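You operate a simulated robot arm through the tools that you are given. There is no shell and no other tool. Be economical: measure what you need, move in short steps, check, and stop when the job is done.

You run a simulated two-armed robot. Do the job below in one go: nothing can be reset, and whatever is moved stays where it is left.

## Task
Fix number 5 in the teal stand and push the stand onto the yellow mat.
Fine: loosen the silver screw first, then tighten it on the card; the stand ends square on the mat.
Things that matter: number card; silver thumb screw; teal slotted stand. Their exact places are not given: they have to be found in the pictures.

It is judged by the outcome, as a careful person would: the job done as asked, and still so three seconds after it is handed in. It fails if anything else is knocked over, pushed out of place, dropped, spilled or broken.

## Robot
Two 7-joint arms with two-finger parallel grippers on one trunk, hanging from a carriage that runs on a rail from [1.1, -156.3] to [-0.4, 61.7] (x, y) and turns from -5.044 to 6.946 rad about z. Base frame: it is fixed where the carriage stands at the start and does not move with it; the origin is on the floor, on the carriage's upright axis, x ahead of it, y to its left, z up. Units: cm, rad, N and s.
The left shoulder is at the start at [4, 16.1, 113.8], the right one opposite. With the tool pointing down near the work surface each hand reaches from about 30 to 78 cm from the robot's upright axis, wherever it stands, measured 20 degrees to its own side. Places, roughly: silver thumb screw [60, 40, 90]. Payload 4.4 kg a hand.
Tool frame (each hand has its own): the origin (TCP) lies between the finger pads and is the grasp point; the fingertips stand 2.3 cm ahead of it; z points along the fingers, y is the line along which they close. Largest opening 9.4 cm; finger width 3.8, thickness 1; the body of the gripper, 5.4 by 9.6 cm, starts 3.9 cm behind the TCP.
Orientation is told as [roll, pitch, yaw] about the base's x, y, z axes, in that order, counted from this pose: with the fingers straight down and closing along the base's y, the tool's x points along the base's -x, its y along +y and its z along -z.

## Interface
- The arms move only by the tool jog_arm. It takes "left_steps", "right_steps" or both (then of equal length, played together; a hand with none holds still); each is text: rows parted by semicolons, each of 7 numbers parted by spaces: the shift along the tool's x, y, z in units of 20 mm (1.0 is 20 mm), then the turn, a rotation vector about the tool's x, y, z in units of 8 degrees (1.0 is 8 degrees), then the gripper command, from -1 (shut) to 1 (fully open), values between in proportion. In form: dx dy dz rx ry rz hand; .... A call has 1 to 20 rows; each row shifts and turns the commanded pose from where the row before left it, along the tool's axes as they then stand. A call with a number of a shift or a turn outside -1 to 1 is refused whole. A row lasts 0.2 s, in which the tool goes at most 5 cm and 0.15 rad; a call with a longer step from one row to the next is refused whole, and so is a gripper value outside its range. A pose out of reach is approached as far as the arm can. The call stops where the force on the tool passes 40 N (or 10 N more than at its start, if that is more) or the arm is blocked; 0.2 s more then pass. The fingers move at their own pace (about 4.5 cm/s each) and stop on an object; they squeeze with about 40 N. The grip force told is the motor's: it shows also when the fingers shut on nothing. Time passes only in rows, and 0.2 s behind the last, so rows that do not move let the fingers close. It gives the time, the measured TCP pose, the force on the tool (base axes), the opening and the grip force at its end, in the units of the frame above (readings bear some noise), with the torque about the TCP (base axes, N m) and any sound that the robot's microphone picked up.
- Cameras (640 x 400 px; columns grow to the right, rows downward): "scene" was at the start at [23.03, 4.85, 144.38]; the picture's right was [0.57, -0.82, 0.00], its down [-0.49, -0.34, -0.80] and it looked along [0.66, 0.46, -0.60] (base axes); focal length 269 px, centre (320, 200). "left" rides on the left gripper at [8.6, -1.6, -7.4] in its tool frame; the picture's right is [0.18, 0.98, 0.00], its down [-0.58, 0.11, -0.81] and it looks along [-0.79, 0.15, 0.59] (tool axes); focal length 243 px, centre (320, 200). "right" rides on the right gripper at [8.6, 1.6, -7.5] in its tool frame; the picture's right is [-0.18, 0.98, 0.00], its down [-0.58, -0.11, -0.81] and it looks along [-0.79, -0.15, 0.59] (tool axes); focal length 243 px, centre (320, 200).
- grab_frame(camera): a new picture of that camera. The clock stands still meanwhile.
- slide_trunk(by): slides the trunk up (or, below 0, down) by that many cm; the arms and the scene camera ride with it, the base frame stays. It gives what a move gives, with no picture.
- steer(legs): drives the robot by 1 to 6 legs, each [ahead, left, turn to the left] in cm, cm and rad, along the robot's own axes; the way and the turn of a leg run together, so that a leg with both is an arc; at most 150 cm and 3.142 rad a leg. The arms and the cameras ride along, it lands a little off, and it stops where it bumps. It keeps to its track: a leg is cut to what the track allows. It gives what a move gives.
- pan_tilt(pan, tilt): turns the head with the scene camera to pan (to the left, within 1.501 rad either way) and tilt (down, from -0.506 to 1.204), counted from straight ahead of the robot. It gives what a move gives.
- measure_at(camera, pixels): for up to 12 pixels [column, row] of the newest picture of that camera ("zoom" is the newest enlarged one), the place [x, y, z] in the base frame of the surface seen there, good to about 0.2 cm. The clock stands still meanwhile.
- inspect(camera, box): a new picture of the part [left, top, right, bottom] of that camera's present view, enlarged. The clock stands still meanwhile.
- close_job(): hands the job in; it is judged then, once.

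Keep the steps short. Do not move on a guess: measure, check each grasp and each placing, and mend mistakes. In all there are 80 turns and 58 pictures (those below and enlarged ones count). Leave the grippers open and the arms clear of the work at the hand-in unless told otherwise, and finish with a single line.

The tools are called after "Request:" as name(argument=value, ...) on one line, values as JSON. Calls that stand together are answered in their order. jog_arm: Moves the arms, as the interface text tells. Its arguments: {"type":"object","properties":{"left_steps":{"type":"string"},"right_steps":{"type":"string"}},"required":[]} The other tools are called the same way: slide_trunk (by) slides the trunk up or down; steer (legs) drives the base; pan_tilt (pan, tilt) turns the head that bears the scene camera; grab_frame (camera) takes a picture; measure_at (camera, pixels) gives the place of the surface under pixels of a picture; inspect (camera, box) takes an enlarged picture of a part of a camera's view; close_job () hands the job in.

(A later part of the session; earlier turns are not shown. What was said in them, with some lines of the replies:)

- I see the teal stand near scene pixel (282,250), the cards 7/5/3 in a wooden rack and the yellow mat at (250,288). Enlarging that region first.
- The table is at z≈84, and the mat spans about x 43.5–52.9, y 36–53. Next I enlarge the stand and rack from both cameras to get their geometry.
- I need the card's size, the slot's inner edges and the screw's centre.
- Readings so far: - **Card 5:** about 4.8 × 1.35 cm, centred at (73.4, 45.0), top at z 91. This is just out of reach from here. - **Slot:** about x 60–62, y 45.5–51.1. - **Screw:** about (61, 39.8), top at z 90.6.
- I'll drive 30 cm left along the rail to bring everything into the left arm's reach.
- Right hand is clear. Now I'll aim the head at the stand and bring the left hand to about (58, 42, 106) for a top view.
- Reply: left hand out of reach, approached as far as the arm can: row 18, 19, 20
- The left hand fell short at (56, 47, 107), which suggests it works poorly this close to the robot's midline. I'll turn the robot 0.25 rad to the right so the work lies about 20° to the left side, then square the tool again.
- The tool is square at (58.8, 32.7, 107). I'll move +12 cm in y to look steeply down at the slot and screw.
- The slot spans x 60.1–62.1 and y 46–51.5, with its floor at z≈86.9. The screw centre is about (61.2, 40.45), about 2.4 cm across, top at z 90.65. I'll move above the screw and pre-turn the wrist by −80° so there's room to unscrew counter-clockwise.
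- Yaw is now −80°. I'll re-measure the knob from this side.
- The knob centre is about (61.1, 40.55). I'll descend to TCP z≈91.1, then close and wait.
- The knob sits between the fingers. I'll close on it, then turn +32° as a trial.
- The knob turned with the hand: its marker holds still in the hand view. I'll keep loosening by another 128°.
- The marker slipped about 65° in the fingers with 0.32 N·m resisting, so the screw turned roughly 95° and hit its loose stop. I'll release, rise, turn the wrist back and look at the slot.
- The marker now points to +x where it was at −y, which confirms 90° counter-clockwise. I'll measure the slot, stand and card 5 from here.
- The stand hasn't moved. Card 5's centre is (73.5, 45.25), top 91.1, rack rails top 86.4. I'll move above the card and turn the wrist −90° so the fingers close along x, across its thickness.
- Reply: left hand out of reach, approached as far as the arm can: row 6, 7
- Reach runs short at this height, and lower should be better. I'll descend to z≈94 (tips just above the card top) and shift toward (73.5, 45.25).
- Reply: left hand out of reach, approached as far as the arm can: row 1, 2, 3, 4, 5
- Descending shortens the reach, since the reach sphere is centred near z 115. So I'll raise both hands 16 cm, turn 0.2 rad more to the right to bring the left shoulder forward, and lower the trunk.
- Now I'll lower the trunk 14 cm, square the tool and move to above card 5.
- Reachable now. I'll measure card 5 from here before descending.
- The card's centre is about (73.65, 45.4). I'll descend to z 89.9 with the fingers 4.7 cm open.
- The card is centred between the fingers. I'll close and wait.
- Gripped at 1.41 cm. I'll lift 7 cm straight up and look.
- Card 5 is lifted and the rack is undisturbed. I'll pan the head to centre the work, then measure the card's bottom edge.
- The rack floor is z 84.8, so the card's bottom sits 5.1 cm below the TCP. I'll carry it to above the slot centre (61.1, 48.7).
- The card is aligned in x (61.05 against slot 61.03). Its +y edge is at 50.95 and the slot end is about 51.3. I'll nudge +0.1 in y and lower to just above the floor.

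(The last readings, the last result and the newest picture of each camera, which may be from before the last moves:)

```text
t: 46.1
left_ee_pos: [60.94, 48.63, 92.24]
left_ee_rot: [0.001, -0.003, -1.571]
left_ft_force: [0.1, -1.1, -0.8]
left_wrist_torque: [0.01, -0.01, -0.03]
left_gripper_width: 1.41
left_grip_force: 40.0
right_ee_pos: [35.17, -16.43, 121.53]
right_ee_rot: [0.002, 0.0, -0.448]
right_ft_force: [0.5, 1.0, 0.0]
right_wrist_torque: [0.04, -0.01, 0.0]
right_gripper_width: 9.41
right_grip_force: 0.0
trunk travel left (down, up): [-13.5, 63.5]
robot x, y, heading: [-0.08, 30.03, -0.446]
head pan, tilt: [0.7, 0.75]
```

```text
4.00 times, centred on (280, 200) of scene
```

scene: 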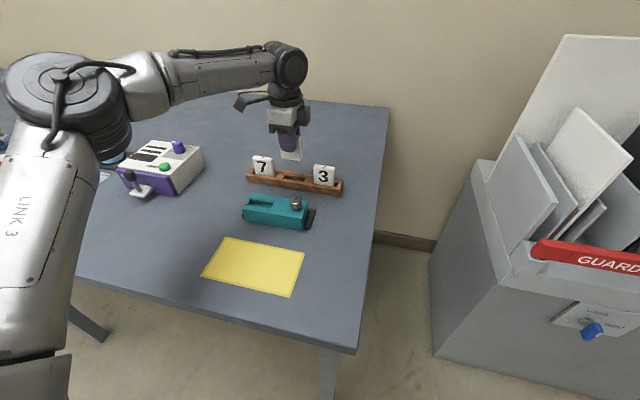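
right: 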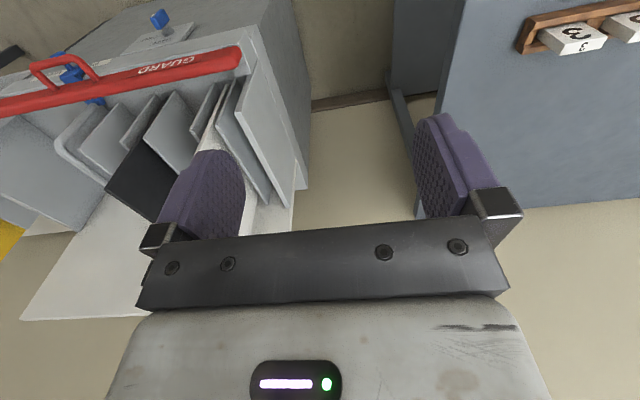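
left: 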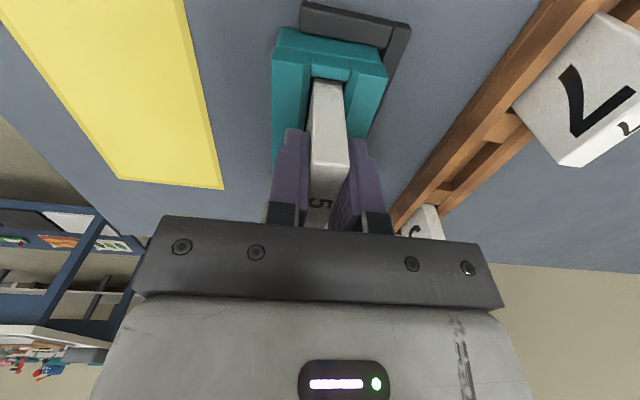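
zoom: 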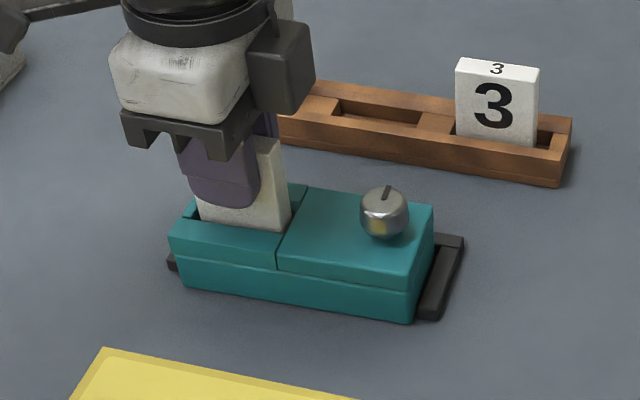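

The card is in the slot with no contact force. I'll lower it in 1 mm steps until it touches the floor.

Request:
jog_arm(left_steps="0 0 0.06 0 0 0 -1;0 0 0.06 0 0 0 -1;0 0 0.06 0 0 0 -1;0 0 0 0 0 0 -1")

```text
t: 47.1
left_ee_pos: [60.91, 48.53, 91.92]
left_ee_rot: [0.0, -0.003, -1.571]
left_ft_force: [1.1, 0.1, 0.5]
left_wrist_torque: [-0.01, -0.01, 0.0]
left_gripper_width: 1.4
left_grip_force: 40.2
right_ee_pos: [35.14, -16.44, 121.46]
right_ee_rot: [0.0, 0.0, -0.448]
right_ft_force: [0.6, 0.0, 0.1]
right_wrist_torque: [0.0, 0.01, -0.03]
right_gripper_width: 9.41
right_grip_force: 0.1
trunk travel left (down, up): [-13.5, 63.5]
robot x, y, heading: [-0.18, 30.29, -0.451]
head pan, tilt: [0.7, 0.75]
```

Request:
jog_arm(left_steps="0 0 0.05 0 0 0 -1;0 0 0.05 0 0 0 -1;0 0 0 0 0 0 -1")

```text
t: 47.9
left_ee_pos: [61.08, 48.7, 91.82]
left_ee_rot: [0.002, -0.003, -1.571]
left_ft_force: [-2.1, -0.2, 11.1]
left_wrist_torque: [-0.01, 0.11, 0.01]
left_gripper_width: 1.41
left_grip_force: 39.6
right_ee_pos: [35.21, -16.38, 121.38]
right_ee_rot: [0.001, -0.001, -0.449]
right_ft_force: [0.5, 0.5, -0.7]
right_wrist_torque: [0.0, 0.04, -0.04]
right_gripper_width: 9.38
right_grip_force: 0.1
trunk travel left (down, up): [-13.5, 63.5]
robot x, y, heading: [-0.81, 30.05, -0.448]
head pan, tilt: [0.7, 0.75]
```

Contact shows 11 N upward, so the card is seated. I'll open slightly, check it stands, then rise.

Request:
jog_arm(left_steps="0 0 -0.02 0 0 0 -0.5;0 0 0 0 0 0 -0.3;0 0 0 0 0 0 -0.1;0 0 0 0 0 0 0;0 0 -0.5 0 0 0 0;0 0 -1 0 0 0 0;0 0 -1 0 0 0 0;0 0 -1 0 0 0 0;0 0 -1 0 0 0 0")

Request:
inspect(camera="left", box=[200, 0, 440, 150])

Request:
inspect(camera="scene", box=[200, 150, 360, 250])

```text
t: 49.9
left_ee_pos: [61.02, 48.71, 100.81]
left_ee_rot: [-0.001, -0.002, -1.573]
left_ft_force: [-0.4, 0.0, -0.3]
left_wrist_torque: [0.03, -0.01, -0.02]
left_gripper_width: 4.69
left_grip_force: 0.1
right_ee_pos: [35.18, -16.43, 121.46]
right_ee_rot: [0.001, 0.001, -0.449]
right_ft_force: [-0.4, -0.8, -0.7]
right_wrist_torque: [0.0, 0.03, -0.02]
right_gripper_width: 9.43
right_grip_force: 0.0
trunk travel left (down, up): [-13.5, 63.5]
robot x, y, heading: [-0.19, 30.34, -0.444]
head pan, tilt: [0.7, 0.75]
```

```text
2.67 times, centred on (320, 75) of left
```

zoom: 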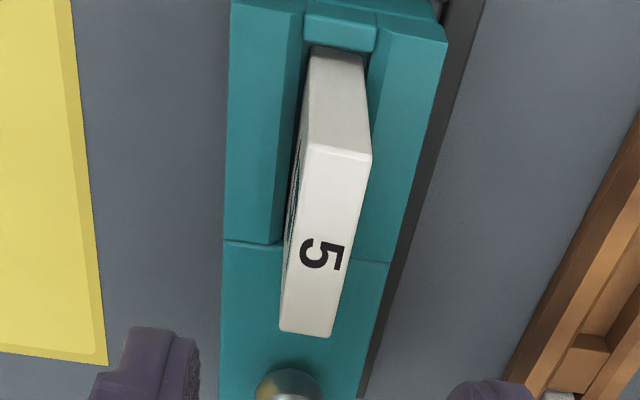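

```text
4.00 times, centred on (280, 200) of scene
```

zoom: 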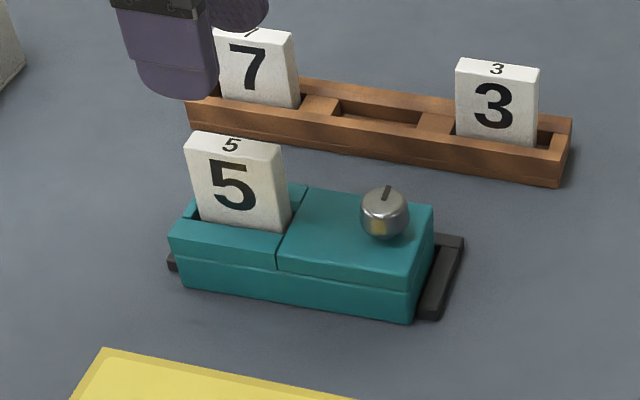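

Card 5 stands upright in the slot. I'll move above the knob and pre-turn to positive yaw for clockwise tightening.

Request:
jog_arm(left_steps="-0.81 0.02 0 0 0 0 0;-0.81 0.01 0 0 0 0 0;-0.81 0 0 0 0 0 0;-0.81 0 0 0 0 0 0;-0.81 0 0 0 0 0 0;0 0 0 0 0 -1 0;0 0 0 0 0 -1 0;0 0 0 0 0 -1 0;0 0 0 0 0 -1 0;0 0 0 0 0 -1 0;0 0 0 0 0 -1 0;0 0 0 0 0 -1 0;0 0 0 0 0 -1 0;0 0 0 0 0 -1 0;0 0 0 0 0 -1 0;0 0 0 0 0 -1 0;0 0 0 0 0 -1 0;0 0 0 0 0 -1 0;0 0 0 0 0 -1 0;0 0 0 0 0 -1 0")

Request:
inspect(camera="left", box=[160, 0, 480, 200])

```text
t: 54.1
left_ee_pos: [60.97, 40.51, 100.79]
left_ee_rot: [-0.001, 0.001, 0.525]
left_ft_force: [0.8, -0.3, -0.3]
left_wrist_torque: [0.0, 0.01, -0.03]
left_gripper_width: 4.67
left_grip_force: 0.1
right_ee_pos: [35.25, -16.45, 121.49]
right_ee_rot: [0.0, -0.001, -0.449]
right_ft_force: [-0.5, 0.1, 0.3]
right_wrist_torque: [-0.03, 0.01, -0.04]
right_gripper_width: 9.42
right_grip_force: 0.1
trunk travel left (down, up): [-13.5, 63.5]
robot x, y, heading: [-0.07, 29.86, -0.443]
head pan, tilt: [0.7, 0.75]
```

```text
2.00 times, centred on (320, 100) of left
```

zoom: 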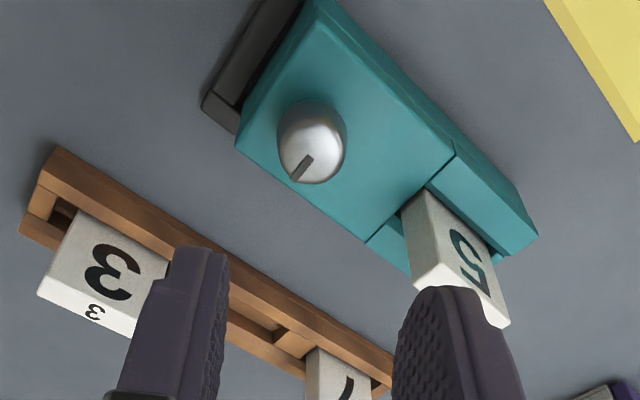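

The knob's marker still points +x. I'll descend to z≈91.2 with the opening reduced to about 3.3 cm, then close and check.

Request:
jog_arm(left_steps="-0.05 0 0.8 0 0 0 -0.3;0 0 0.8 0 0 0 -0.3;0 0 0.8 0 0 0 -0.3;0 0 0.8 0 0 0 -0.3;0 0 0.8 0 0 0 -0.3;0 0 0.78 0 0 0 -0.3;0 0 0 0 0 0 -1;0 0 0 0 0 0 -1;0 0 0 0 0 0 -1")

Request:
grab_frame(camera="left")

```text
t: 56.1
left_ee_pos: [61.0, 40.44, 91.38]
left_ee_rot: [-0.002, 0.002, 0.524]
left_ft_force: [-2.4, -5.2, 7.2]
left_wrist_torque: [-0.04, 0.01, -0.08]
left_gripper_width: 2.58
left_grip_force: 39.6
right_ee_pos: [35.31, -16.44, 121.54]
right_ee_rot: [0.001, 0.001, -0.449]
right_ft_force: [-0.2, -0.1, -0.2]
right_wrist_torque: [0.0, -0.01, 0.01]
right_gripper_width: 9.4
right_grip_force: 0.0
trunk travel left (down, up): [-13.5, 63.5]
robot x, y, heading: [-0.05, 29.92, -0.447]
head pan, tilt: [0.7, 0.75]
```

```text
26 pictures are left
```

left: 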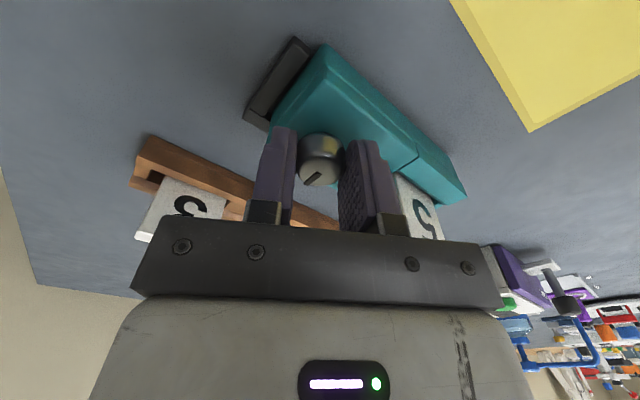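

Gripped at 2.58 cm. I'll turn 72° clockwise and read the torque.

Request:
jog_arm(left_steps="0 0 0 0 0 1 -1;0 0 0 0 0 1 -1;0 0 0 0 0 1 -1;0 0 0 0 0 1 -1;0 0 0 0 0 1 -1;0 0 0 0 0 1 -1;0 0 0 0 0 1 -1;0 0 0 0 0 1 -1;0 0 0 0 0 1 -1")

Request:
grab_frame(camera="left")

```text
t: 58.1
left_ee_pos: [61.18, 40.54, 91.37]
left_ee_rot: [-0.004, -0.003, -0.737]
left_ft_force: [-8.5, -7.5, 24.9]
left_wrist_torque: [0.14, 0.51, 0.0]
left_gripper_width: 2.53
left_grip_force: 39.7
right_ee_pos: [35.2, -16.57, 121.55]
right_ee_rot: [0.001, 0.0, -0.449]
right_ft_force: [-0.5, -0.2, 0.1]
right_wrist_torque: [0.05, 0.01, -0.03]
right_gripper_width: 9.38
right_grip_force: 0.0
trunk travel left (down, up): [-13.5, 63.5]
robot x, y, heading: [0.07, 30.01, -0.449]
head pan, tilt: [0.7, 0.75]
```

```text
25 pictures are left
```

left: 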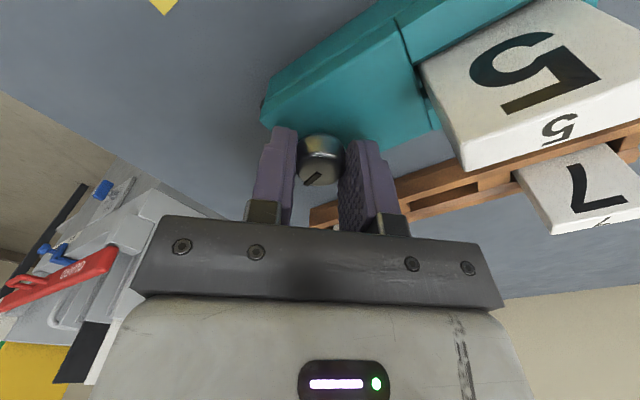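

The knob turned without slipping, but there's 25 N upward on one fingertip corner. I'll look before going on.

Request:
inspect(camera="scene", box=[220, 150, 348, 230])

Request:
inspect(camera="left", box=[240, 90, 400, 190])

```text
5.00 times, centred on (284, 190) of scene
```

zoom: 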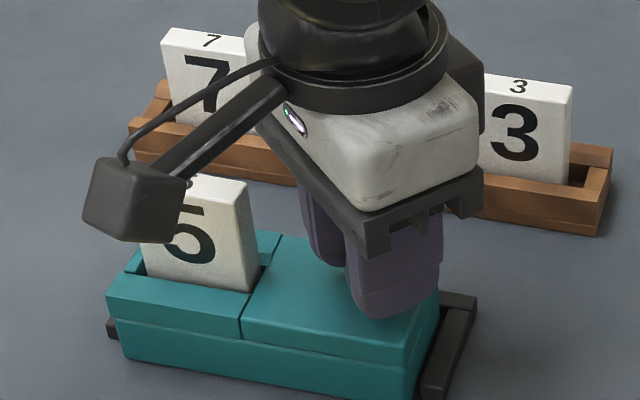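

```text
4.00 times, centred on (320, 140) of left
```

zoom: 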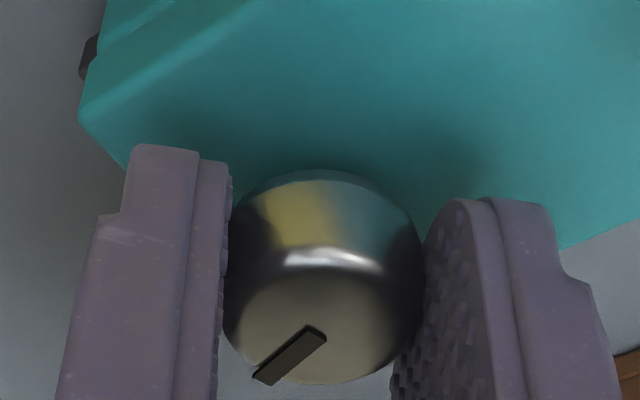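

The likely cause is a fingertip rubbing the block or knob. I'll ease up 1.5 mm while holding and see whether the force drops.

Request:
jog_arm(left_steps="0 0 -0.08 0 0 0 -1;0 0 0 0 0 0 -1")

```text
t: 58.7
left_ee_pos: [61.05, 40.4, 91.39]
left_ee_rot: [-0.002, -0.003, -0.734]
left_ft_force: [-0.2, -7.8, 5.9]
left_wrist_torque: [-0.49, -0.25, 0.0]
left_gripper_width: 2.55
left_grip_force: 40.2
right_ee_pos: [35.27, -16.56, 121.46]
right_ee_rot: [-0.002, -0.003, -0.448]
right_ft_force: [0.3, -0.3, 0.0]
right_wrist_torque: [-0.04, -0.02, -0.02]
right_gripper_width: 9.4
right_grip_force: 0.1
trunk travel left (down, up): [-13.5, 63.5]
robot x, y, heading: [-0.19, 30.08, -0.45]
head pan, tilt: [0.7, 0.75]
```

Force is down to 6 N. I'll continue clockwise by 32°.

Request:
jog_arm(left_steps="0 0 0 0 0 1 -1;0 0 0 0 0 1 -1;0 0 0 0 0 1 -1;0 0 0 0 0 1 -1;0 0 0 0 0 0 -1")

Request:
inspect(camera="left", box=[160, 50, 480, 250])

```text
t: 59.9
left_ee_pos: [61.02, 40.62, 91.35]
left_ee_rot: [0.0, -0.001, -1.292]
left_ft_force: [-0.4, -0.2, 0.9]
left_wrist_torque: [0.03, -0.02, 0.09]
left_gripper_width: 2.56
left_grip_force: 39.8
right_ee_pos: [35.23, -16.39, 121.41]
right_ee_rot: [0.0, 0.0, -0.449]
right_ft_force: [0.3, 0.5, 0.5]
right_wrist_torque: [0.01, -0.03, -0.03]
right_gripper_width: 9.4
right_grip_force: 0.2
trunk travel left (down, up): [-13.5, 63.5]
robot x, y, heading: [-0.41, 29.96, -0.448]
head pan, tilt: [0.7, 0.75]
```

```text
2.00 times, centred on (320, 150) of left
```

zoom: 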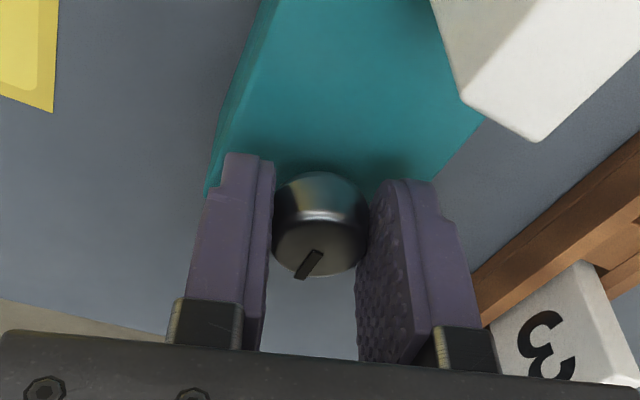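

There's little slip so far and 0.09 N·m resisting. I'll continue another 32° and look for the stop.

Request:
jog_arm(left_steps="0 0 0 0 0 1 -1;0 0 0 0 0 1 -1;0 0 0 0 0 1 -1;0 0 0 0 0 1 -1;0 0 0 0 0 0 -1")

Request:
inspect(camera="left", box=[160, 50, 480, 250])

```text
t: 61.1
left_ee_pos: [61.01, 40.72, 91.32]
left_ee_rot: [-0.001, -0.002, -1.852]
left_ft_force: [-3.5, -0.2, -0.5]
left_wrist_torque: [0.06, 0.07, 0.28]
left_gripper_width: 2.57
left_grip_force: 40.1
right_ee_pos: [35.1, -16.36, 121.54]
right_ee_rot: [0.001, -0.001, -0.449]
right_ft_force: [0.3, 0.4, 0.3]
right_wrist_torque: [-0.01, 0.0, -0.02]
right_gripper_width: 9.38
right_grip_force: 0.0
trunk travel left (down, up): [-13.5, 63.5]
robot x, y, heading: [-0.04, 29.85, -0.452]
head pan, tilt: [0.7, 0.75]
```

```text
2.00 times, centred on (320, 150) of left
```

zoom: 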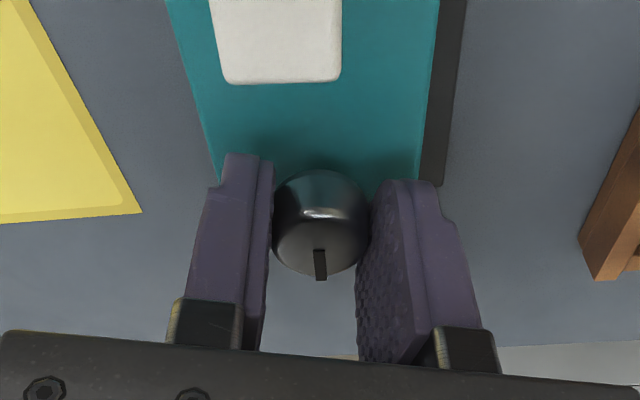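

The knob has slipped about 35° in the fingers at 0.28 N·m, and its marker points to −y again, so it's tight. One more 16° turn will confirm the stop, then I'll release and rise.

Request:
jog_arm(left_steps="0 0 0 0 0 1 -1;0 0 0 0 0 1 -1;0 0 0 0 0 0 -1")

Request:
jog_arm(left_steps="0 0 0 0 0 0 -0.6;0 0 0 0 0 0 -0.3;0 0 0 0 0 0 -0.1;0 0 -1 0 0 0 -0.1;0 0 -1 0 0 0 0;0 0 -1 0 0 0 0;0 0 -1 0 0 0 0;0 0 0 0 0 -1 0;0 0 0 0 0 -1 0;0 0 0 0 0 -1 0;0 0 0 0 0 -1 0;0 0 0 0 0 -0.3 0")

Request:
grab_frame(camera="left")

Request:
inspect(camera="scene", box=[180, 160, 340, 300])

```text
t: 61.9
left_ee_pos: [60.96, 40.56, 91.26]
left_ee_rot: [0.001, -0.001, -2.13]
left_ft_force: [-1.2, 0.3, -0.1]
left_wrist_torque: [0.0, -0.01, 0.29]
left_gripper_width: 2.55
left_grip_force: 39.4
right_ee_pos: [35.25, -16.45, 121.5]
right_ee_rot: [-0.001, -0.001, -0.451]
right_ft_force: [0.1, 0.8, -0.9]
right_wrist_torque: [-0.01, 0.01, -0.02]
right_gripper_width: 9.38
right_grip_force: 0.1
trunk travel left (down, up): [-13.5, 63.5]
robot x, y, heading: [-0.37, 29.65, -0.451]
head pan, tilt: [0.7, 0.75]
```

```text
t: 64.5
left_ee_pos: [61.07, 40.69, 99.5]
left_ee_rot: [-0.002, -0.001, -1.527]
left_ft_force: [0.1, -0.3, 0.4]
left_wrist_torque: [0.01, 0.02, -0.03]
left_gripper_width: 4.68
left_grip_force: 0.0
right_ee_pos: [35.26, -16.42, 121.52]
right_ee_rot: [0.0, 0.0, -0.45]
right_ft_force: [0.8, -0.4, 0.2]
right_wrist_torque: [-0.05, -0.01, 0.02]
right_gripper_width: 9.42
right_grip_force: 0.0
trunk travel left (down, up): [-13.5, 63.5]
robot x, y, heading: [-0.0, 29.9, -0.449]
head pan, tilt: [0.7, 0.75]
```

```text
20 pictures are left
```

left: 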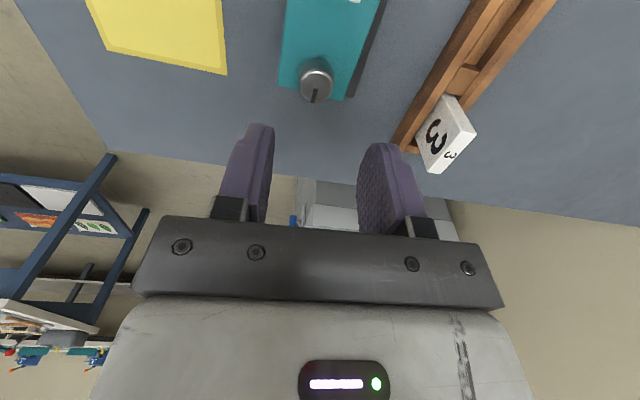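

```text
2.86 times, centred on (260, 230) of scene
```

zoom: 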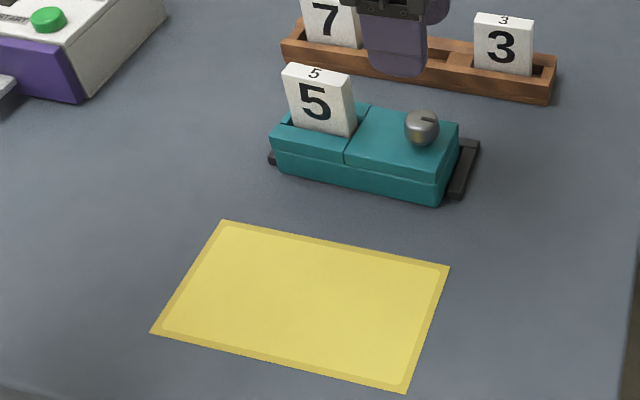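

The screw is tight: the marker is back at −y and resistance held at 0.29 N·m. Now I'll measure the mat and stand corners for the push.

Request:
measure_at(camera="zoom", pixels=[[222, 222], [447, 267], [405, 391], [152, 332], [272, 140], [440, 183], [458, 124], [358, 105], [275, 160], [470, 150], [335, 245], [278, 360]])

Request:
measure_at(camera="left", pixels=[[226, 73], [87, 5], [100, 47], [281, 85], [345, 98], [316, 78], [165, 61], [222, 5]])

```text
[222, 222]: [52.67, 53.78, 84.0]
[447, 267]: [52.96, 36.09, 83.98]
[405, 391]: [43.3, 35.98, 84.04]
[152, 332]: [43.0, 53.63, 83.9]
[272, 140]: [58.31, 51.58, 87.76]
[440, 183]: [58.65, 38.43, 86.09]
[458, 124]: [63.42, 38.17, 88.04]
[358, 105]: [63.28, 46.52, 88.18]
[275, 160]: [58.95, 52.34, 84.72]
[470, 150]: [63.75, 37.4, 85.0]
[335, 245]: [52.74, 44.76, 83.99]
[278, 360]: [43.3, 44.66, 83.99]
```

```text
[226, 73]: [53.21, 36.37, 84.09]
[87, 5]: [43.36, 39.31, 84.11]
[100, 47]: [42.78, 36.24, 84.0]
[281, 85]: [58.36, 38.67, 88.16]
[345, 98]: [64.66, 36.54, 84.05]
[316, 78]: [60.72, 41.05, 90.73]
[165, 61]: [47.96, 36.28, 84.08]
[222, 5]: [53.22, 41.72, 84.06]
```

Layout for the push:
- **Mat:** centre (48.0, 44.9), 9.8 × 17.7 cm.
- **Stand:** body x 58.35–63.65, y 38.5–51.7, with base feet reaching x≈65.

I'll slide the stand about −13.4 cm in x, gripped across its sides between the knob and the card so it stays square. To keep the wrist camera away from the card I'll turn the wrist to +90°.

Request:
jog_arm(left_steps="0 0 0 0 0 -1 0;0 0 0 0 0 -1 0;0 0 0 0 0 -1 0;0 0 0 0 0 -1 0;0 0 0 0 0 -1 0;0 0 0 0 0 -1 0;0 0 0 0 0 -1 0;0 0 0 0 0 -1 0;0 0 0 0 0 -1 0;0 0 0 0 0 -1 0;0 0 0 0 0 -1 0;0 0 0 0 0 -1 0;0 0 0 0 0 -1 0;0 0 0 0 0 -1 0;0 0 0 0 0 -1 0;0 0 0 0 0 -1 0.5;0 0 0 0 0 -1 1;0 0 0 0 0 -1 1;0 0 0 0 0 -1 1;0 0 0 0 0 -1 1")

Request:
jog_arm(left_steps="0 0 0 0 0 -1 1;0 0 0 0 0 -1 1;0 0 0 0 0 -0.19 1")

```text
t: 68.7
left_ee_pos: [61.13, 40.58, 99.31]
left_ee_rot: [0.0, 0.002, 1.269]
left_ft_force: [-0.5, 0.2, -0.3]
left_wrist_torque: [0.0, 0.04, -0.01]
left_gripper_width: 9.42
left_grip_force: 0.2
right_ee_pos: [35.16, -16.39, 121.44]
right_ee_rot: [0.0, 0.0, -0.448]
right_ft_force: [-0.3, 0.9, -0.4]
right_wrist_torque: [0.05, -0.05, 0.0]
right_gripper_width: 9.41
right_grip_force: 0.0
trunk travel left (down, up): [-13.5, 63.5]
robot x, y, heading: [-0.28, 29.61, -0.448]
head pan, tilt: [0.7, 0.75]
```

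```text
t: 69.5
left_ee_pos: [61.2, 40.71, 99.48]
left_ee_rot: [0.0, 0.003, 1.571]
left_ft_force: [0.0, 0.2, 0.6]
left_wrist_torque: [0.02, -0.03, 0.0]
left_gripper_width: 9.42
left_grip_force: 0.1
right_ee_pos: [35.17, -16.45, 121.44]
right_ee_rot: [0.0, 0.0, -0.448]
right_ft_force: [-0.4, 0.2, -1.0]
right_wrist_torque: [-0.03, 0.0, -0.03]
right_gripper_width: 9.42
right_grip_force: 0.1
trunk travel left (down, up): [-13.5, 63.5]
robot x, y, heading: [0.12, 29.85, -0.453]
head pan, tilt: [0.7, 0.75]
```

Reached. Next I'll shift to (61.0, 42.6) and descend to z 88.0 with the fingers fully open (tips at 85.7, above the base strip).

Request:
jog_arm(left_steps="-0.48 0.04 0 0 0 0 1;-0.48 0.04 0 0 0 0 1;0 0 0.8 0 0 0 1;0 0 0.8 0 0 0 1;0 0 0.8 0 0 0 1;0 0 0.8 0 0 0 1;0 0 0.8 0 0 0 1;0 0 0 0 0 0 1")

Request:
grab_frame(camera="left")

Request:
inspect(camera="scene", box=[200, 150, 360, 250])

```text
t: 71.3
left_ee_pos: [60.92, 42.61, 91.36]
left_ee_rot: [0.0, 0.0, 1.57]
left_ft_force: [0.0, 0.6, 1.3]
left_wrist_torque: [0.01, -0.01, -0.03]
left_gripper_width: 9.43
left_grip_force: 0.0
right_ee_pos: [35.18, -16.4, 121.49]
right_ee_rot: [0.0, -0.001, -0.45]
right_ft_force: [-0.1, 0.0, 0.7]
right_wrist_torque: [0.01, -0.02, 0.02]
right_gripper_width: 9.41
right_grip_force: 0.2
trunk travel left (down, up): [-13.5, 63.5]
robot x, y, heading: [-0.14, 29.99, -0.447]
head pan, tilt: [0.7, 0.75]
```

```text
18 pictures are left
```

left: 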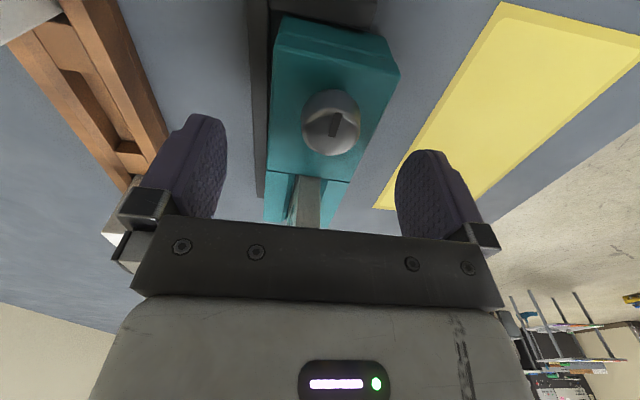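

```text
4.00 times, centred on (280, 200) of scene
```

zoom: 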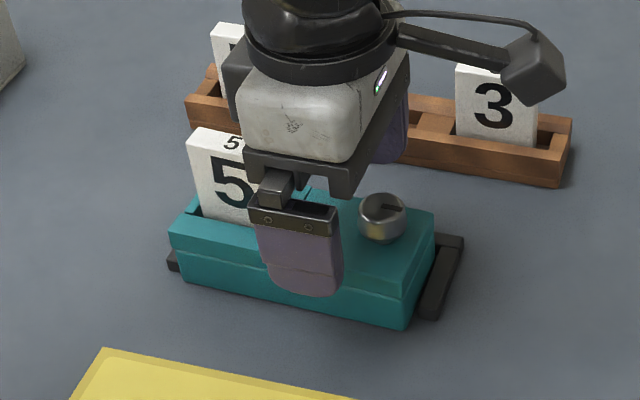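

The hand sits between the card and the knob, straddling the block. I'll go down the last 3.3 cm.

Request:
jog_arm(left_steps="0 0 0.5 0 0 0 1;0 0 0.5 0 0 0 1;0 0 0.5 0 0 0 1;0 0 0.15 0 0 0 1;0 0 0 0 0 0 1")

Request:
inspect(camera="scene", box=[220, 160, 348, 240])

```text
t: 72.5
left_ee_pos: [61.25, 42.53, 88.42]
left_ee_rot: [-0.004, 0.002, 1.569]
left_ft_force: [-2.2, -0.2, 22.0]
left_wrist_torque: [0.92, -0.06, 0.1]
left_gripper_width: 9.4
left_grip_force: 0.0
right_ee_pos: [35.29, -16.46, 121.64]
right_ee_rot: [0.0, -0.001, -0.448]
right_ft_force: [-0.8, -0.9, 0.1]
right_wrist_torque: [0.02, -0.02, 0.03]
right_gripper_width: 9.4
right_grip_force: 0.0
trunk travel left (down, up): [-13.5, 63.5]
robot x, y, heading: [-0.42, 29.84, -0.45]
head pan, tilt: [0.7, 0.75]
```

```text
5.00 times, centred on (284, 200) of scene
```

zoom: 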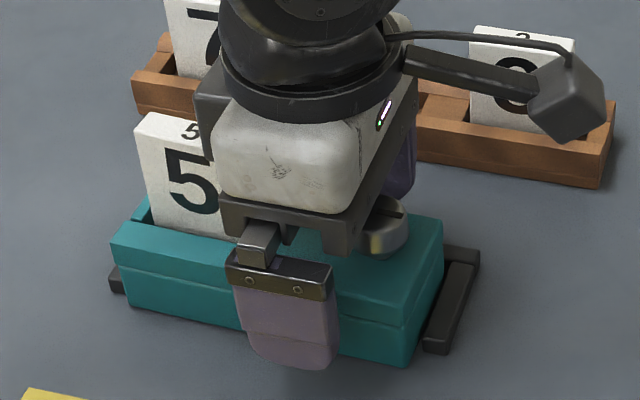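

There's a 22 N push centred 4 cm to +y, so the hand housing is touching the card's top. I'll lift off, shift 1.6 cm toward −y over the knob, and re-check the card.

Request:
jog_arm(left_steps="0 0 -0.5 0 0 0 1;0 0 -0.5 0 0 0 1;0.4 0 0 0 0 0 1;0.4 0 0 0 0 0 1;0 0 0 0 0 0 1")

Request:
inspect(camera="scene", box=[220, 160, 348, 240])

```text
t: 73.7
left_ee_pos: [60.82, 40.98, 90.07]
left_ee_rot: [-0.001, 0.001, 1.567]
left_ft_force: [-0.2, -0.1, 0.5]
left_wrist_torque: [0.01, -0.01, -0.01]
left_gripper_width: 9.39
left_grip_force: 0.0
right_ee_pos: [35.12, -16.41, 121.49]
right_ee_rot: [0.0, 0.001, -0.448]
right_ft_force: [0.3, -0.1, 0.9]
right_wrist_torque: [-0.01, 0.0, -0.02]
right_gripper_width: 9.39
right_grip_force: 0.0
trunk travel left (down, up): [-13.5, 63.5]
robot x, y, heading: [-0.2, 29.9, -0.445]
head pan, tilt: [0.7, 0.75]
```

```text
5.00 times, centred on (284, 200) of scene
```

zoom: 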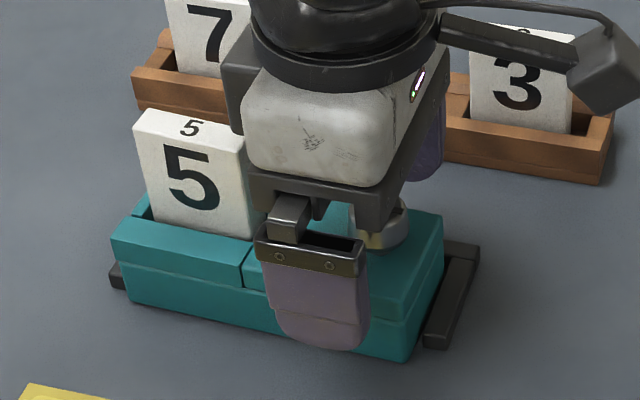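

The card is upright and undisturbed. I'll descend to z 88.3 at this new place.

Request:
jog_arm(left_steps="0 -0.05 0.3 0 0 0 1;0 -0.04 0.3 0 0 0 1;0 0 0.28 0 0 0 1;0 0 0 0 0 0 1")

```text
t: 74.7
left_ee_pos: [61.01, 41.0, 88.22]
left_ee_rot: [0.003, 0.002, 1.569]
left_ft_force: [0.3, -0.4, -0.2]
left_wrist_torque: [-0.01, 0.0, 0.01]
left_gripper_width: 9.38
left_grip_force: 0.1
right_ee_pos: [35.1, -16.45, 121.43]
right_ee_rot: [0.0, 0.0, -0.448]
right_ft_force: [-0.1, -0.1, -0.5]
right_wrist_torque: [0.01, -0.02, 0.01]
right_gripper_width: 9.42
right_grip_force: 0.1
trunk travel left (down, up): [-13.5, 63.5]
robot x, y, heading: [-0.42, 29.72, -0.446]
head pan, tilt: [0.7, 0.75]
```

No contact at z 88.2. I'll close on the block's sides.

Request:
jog_arm(left_steps="0 0 0 0 0 0 0.4;0 0 0 0 0 0 0.2;0 0 0 0 0 0 0;0 0 0 0 0 0 -0.3;0 0 0 0 0 0 -0.3;0 0 0 0 0 0 -0.3")

Request:
inspect(camera="scene", box=[220, 160, 348, 240])

```text
t: 76.1
left_ee_pos: [61.09, 40.93, 88.3]
left_ee_rot: [0.0, 0.001, 1.568]
left_ft_force: [0.2, 0.0, 0.5]
left_wrist_torque: [-0.11, 0.05, -0.12]
left_gripper_width: 5.57
left_grip_force: 40.3
right_ee_pos: [35.15, -16.35, 121.45]
right_ee_rot: [0.0, -0.001, -0.447]
right_ft_force: [-0.7, -0.5, -0.4]
right_wrist_torque: [-0.02, 0.0, 0.03]
right_gripper_width: 9.41
right_grip_force: 0.1
trunk travel left (down, up): [-13.5, 63.5]
robot x, y, heading: [0.14, 29.98, -0.445]
head pan, tilt: [0.7, 0.75]
```

```text
5.00 times, centred on (284, 200) of scene
```

zoom: 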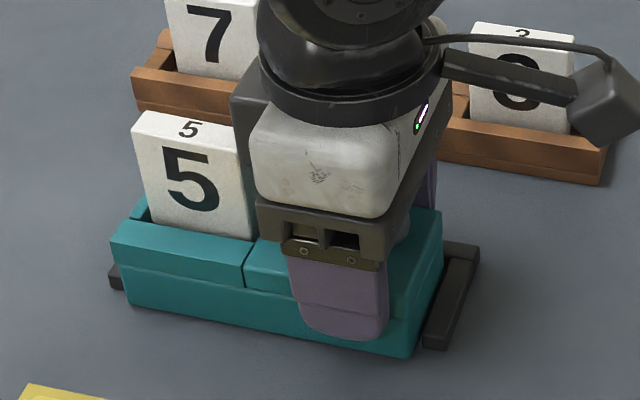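

Gripped at 5.57 cm. I'll slide 7 cm toward −x slowly and check.

Request:
jog_arm(left_steps="0 0.2 0 0 0 0 -0.3;0 0.3 0 0 0 0 -0.3;0 0.35 0 0 0 0 -0.3;0 0.35 0 0 0 0 -0.3;0 0.35 0 0 0 0 -0.3;0 0.35 0 0 0 0 -0.3;0 0.35 0 0 0 0 -0.3;0 0.35 0 0 0 0 -0.3;0 0.35 0 0 0 0 -0.3;0 0.35 0 0 0 0 -0.3;0 0.2 0 0 0 0 -0.3")

Request:
grab_frame(camera="scene")

```text
t: 78.5
left_ee_pos: [54.02, 40.92, 88.29]
left_ee_rot: [0.001, 0.003, 1.57]
left_ft_force: [0.3, -0.3, -0.6]
left_wrist_torque: [-0.19, 0.01, -0.01]
left_gripper_width: 5.59
left_grip_force: 39.6
right_ee_pos: [35.2, -16.5, 121.52]
right_ee_rot: [0.001, -0.001, -0.447]
right_ft_force: [0.5, 0.9, 0.0]
right_wrist_torque: [-0.01, 0.02, -0.01]
right_gripper_width: 9.41
right_grip_force: 0.0
trunk travel left (down, up): [-13.5, 63.5]
robot x, y, heading: [-0.24, 29.96, -0.444]
head pan, tilt: [0.7, 0.75]
```

```text
13 pictures are left
```

scene: 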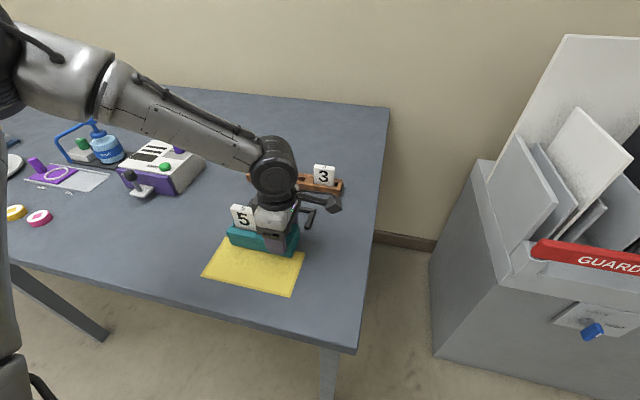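

The stand follows squarely and the card is firm. I'll slide the remaining 6.3 cm.

Request:
jog_arm(left_steps="0 0.25 0 0 0 0 -0.3;0 0.35 0 0 0 0 -0.3;0 0.35 0 0 0 0 -0.3;0 0.35 0 0 0 0 -0.3;0 0.35 0 0 0 0 -0.3;0 0.35 0 0 0 0 -0.3;0 0.35 0 0 0 0 -0.3;0 0.35 0 0 0 0 -0.3;0 0.3 0 0 0 0 -0.3;0 0.15 0 0 0 0 -0.3;0 0 0 0 0 0 -0.3")

Request:
inspect(camera="scene", box=[180, 190, 340, 310])

```text
t: 80.9
left_ee_pos: [47.87, 40.79, 88.32]
left_ee_rot: [0.001, 0.004, 1.569]
left_ft_force: [2.0, 0.7, 0.6]
left_wrist_torque: [0.1, 0.09, -0.08]
left_gripper_width: 5.58
left_grip_force: 40.1
right_ee_pos: [35.13, -16.4, 121.52]
right_ee_rot: [0.0, 0.001, -0.45]
right_ft_force: [-0.1, 0.8, -0.3]
right_wrist_torque: [0.0, -0.02, 0.0]
right_gripper_width: 9.37
right_grip_force: 0.0
trunk travel left (down, up): [-13.5, 63.5]
robot x, y, heading: [-0.25, 30.44, -0.444]
head pan, tilt: [0.7, 0.75]
```

```text
3.33 times, centred on (260, 250) of scene
```

zoom: 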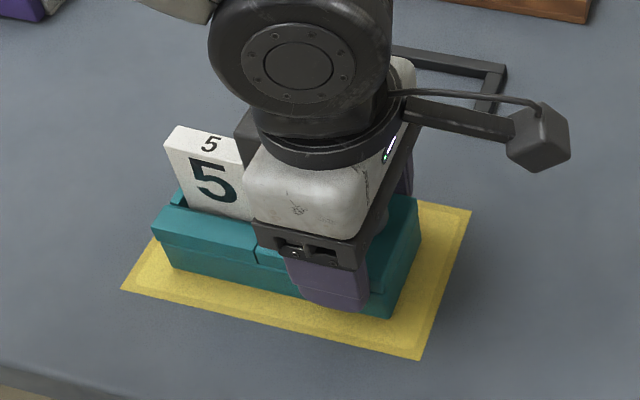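

The black U-frame was a separate holder and stayed behind. So the stand is only its teal body, and I'll measure it against the mat centre (48.0, 44.9).

Request:
measure_at(camera="zoom", pixels=[[152, 230], [387, 300], [417, 205], [170, 272], [384, 314], [200, 240], [374, 280], [140, 250], [470, 210], [418, 357], [123, 288], [450, 52]])

```text
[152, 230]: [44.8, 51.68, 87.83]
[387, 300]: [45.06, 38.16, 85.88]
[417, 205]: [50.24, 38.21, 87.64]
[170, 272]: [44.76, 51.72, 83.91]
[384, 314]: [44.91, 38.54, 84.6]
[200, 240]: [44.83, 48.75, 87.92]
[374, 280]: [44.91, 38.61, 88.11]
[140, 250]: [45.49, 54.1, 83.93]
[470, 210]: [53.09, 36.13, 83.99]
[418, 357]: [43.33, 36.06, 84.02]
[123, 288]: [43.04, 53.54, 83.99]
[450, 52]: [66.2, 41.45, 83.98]
```

The stand is square (about 0.01 rad off) and centred in y, but its x centre is 47.5 against the mat's 48.05. I'll nudge it back +0.5 cm and release.

Request:
jog_arm(left_steps="0 -0.13 0 0 0 0 -0.3;0 -0.12 0 0 0 0 -0.3;0 0 0 0 0 0 -0.3;0 0 0 0 0 0 0.3;0 0 0 0 0 0 0.6;0 0 0 0 0 0 0.8;0 0 0 0 0 0 0.8;0 0 -0.5 0 0 0 0.8;0 0 -1 0 0 0 0.8;0 0 -1 0 0 0 0.8;0 0 -1 0 0 0 0.8;0 0 -1 0 0 0 1;0 0 -1 0 0 0 1;0 0 -1 0 0 0 1")

```text
t: 83.9
left_ee_pos: [48.24, 40.89, 101.41]
left_ee_rot: [0.0, 0.001, 1.57]
left_ft_force: [-0.1, -0.6, 0.1]
left_wrist_torque: [-0.01, 0.0, 0.0]
left_gripper_width: 9.41
left_grip_force: 0.0
right_ee_pos: [35.22, -16.32, 121.46]
right_ee_rot: [0.0, 0.0, -0.449]
right_ft_force: [-0.1, 0.1, 0.2]
right_wrist_torque: [0.01, -0.02, 0.02]
right_gripper_width: 9.4
right_grip_force: 0.0
trunk travel left (down, up): [-13.5, 63.5]
robot x, y, heading: [-0.47, 29.81, -0.449]
head pan, tilt: [0.7, 0.75]
```

Released and risen. I'll move the hand up and away toward −y so the scene camera has a clear view for the final check.

Request:
jog_arm(left_steps="0 0 -1 0 0 0 1;0 0 -1 0 0 0 1;0 0 -1 0 0 0 1;0 -0.5 -1 0 0 0 1;0 -0.8 -1 0 0 0 1;0 -0.8 -0.5 0 0 0 1;0 -0.8 0 0 0 0 1;0 -0.8 0 0 0 0 1;0 -0.8 0 0 0 0 1;0 -0.8 0 0 0 0 1")

Request:
grab_frame(camera="scene")

Request:
inspect(camera="scene", box=[180, 160, 340, 300])

```text
t: 86.1
left_ee_pos: [59.02, 40.82, 112.32]
left_ee_rot: [0.0, 0.002, 1.569]
left_ft_force: [0.5, -0.2, -0.5]
left_wrist_torque: [0.0, 0.0, 0.03]
left_gripper_width: 9.4
left_grip_force: 0.0
right_ee_pos: [35.2, -16.41, 121.45]
right_ee_rot: [0.001, 0.0, -0.448]
right_ft_force: [-0.4, 0.3, 0.5]
right_wrist_torque: [0.03, 0.01, 0.01]
right_gripper_width: 9.39
right_grip_force: 0.1
trunk travel left (down, up): [-13.5, 63.5]
robot x, y, heading: [-0.24, 30.06, -0.446]
head pan, tilt: [0.7, 0.75]
```

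```text
11 pictures are left
```

scene: 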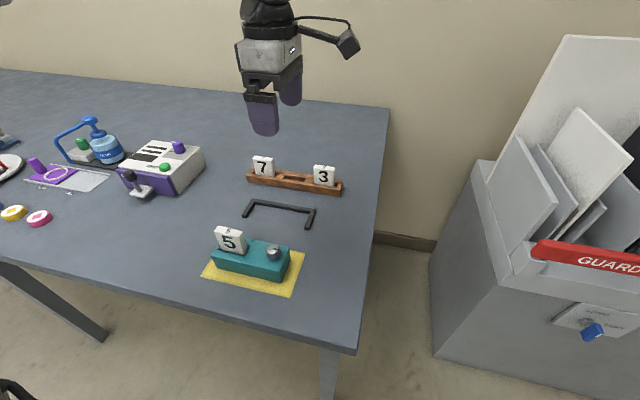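

```text
2.86 times, centred on (260, 230) of scene
```

zoom: 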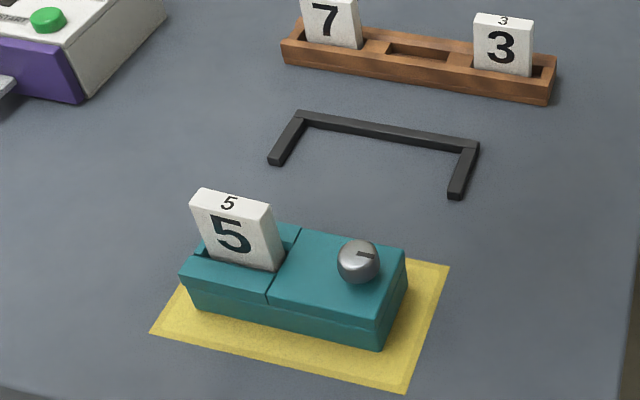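

The stand is on the mat. I'll check the card's uprightness, its seating and the stand's squareness closely.

Request:
inspect(camera="scene", box=[205, 215, 301, 275])

Request:
measure_at(camera="zoom", pixels=[[70, 95], [170, 130], [110, 165], [185, 185], [120, 78], [75, 120], [95, 160], [165, 180], [50, 225], [390, 300], [470, 220], [345, 185]])

```text
6.67 times, centred on (253, 245) of scene
```

zoom: 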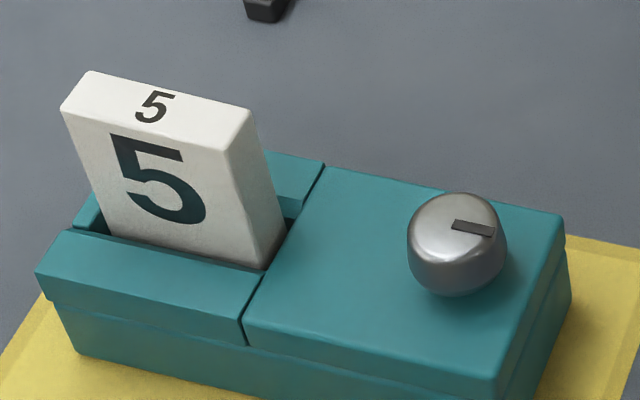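

```text
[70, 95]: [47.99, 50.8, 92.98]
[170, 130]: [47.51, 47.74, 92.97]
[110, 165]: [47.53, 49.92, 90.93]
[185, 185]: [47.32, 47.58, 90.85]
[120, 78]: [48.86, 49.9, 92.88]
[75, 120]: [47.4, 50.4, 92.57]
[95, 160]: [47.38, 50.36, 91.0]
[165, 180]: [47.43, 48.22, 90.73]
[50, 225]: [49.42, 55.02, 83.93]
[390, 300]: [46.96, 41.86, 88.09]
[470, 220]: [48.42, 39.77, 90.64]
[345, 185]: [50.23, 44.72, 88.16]
```

The card is upright (top z uniform at 92.97, face at constant x) and the knob marker is at the tight position. One last squareness measurement of the stand:

Request:
measure_at(camera="zoom", pixels=[[38, 272], [240, 325], [492, 388], [335, 172], [445, 192], [558, 214], [80, 350], [240, 390], [70, 234]])

```text
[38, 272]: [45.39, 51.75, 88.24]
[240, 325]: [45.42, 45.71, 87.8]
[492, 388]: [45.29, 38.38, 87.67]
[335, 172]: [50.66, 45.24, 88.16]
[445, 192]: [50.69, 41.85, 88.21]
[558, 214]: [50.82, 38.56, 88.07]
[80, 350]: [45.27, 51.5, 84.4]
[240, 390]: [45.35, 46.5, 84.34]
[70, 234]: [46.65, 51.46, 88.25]
```

The stand is centred at (48.05, 45.05) on the mat, square to under 0.01 rad. The grippers are open and clear, so I'm handing in.

Request:
close_job()

```text
The job is handed in.
```

Number 5 is clamped upright in the teal stand with the silver screw tightened, and the stand sits square and centred on the yellow mat; the hand housing briefly pressed on the card's top at about 22 N, but the card stayed upright and undisturbed.
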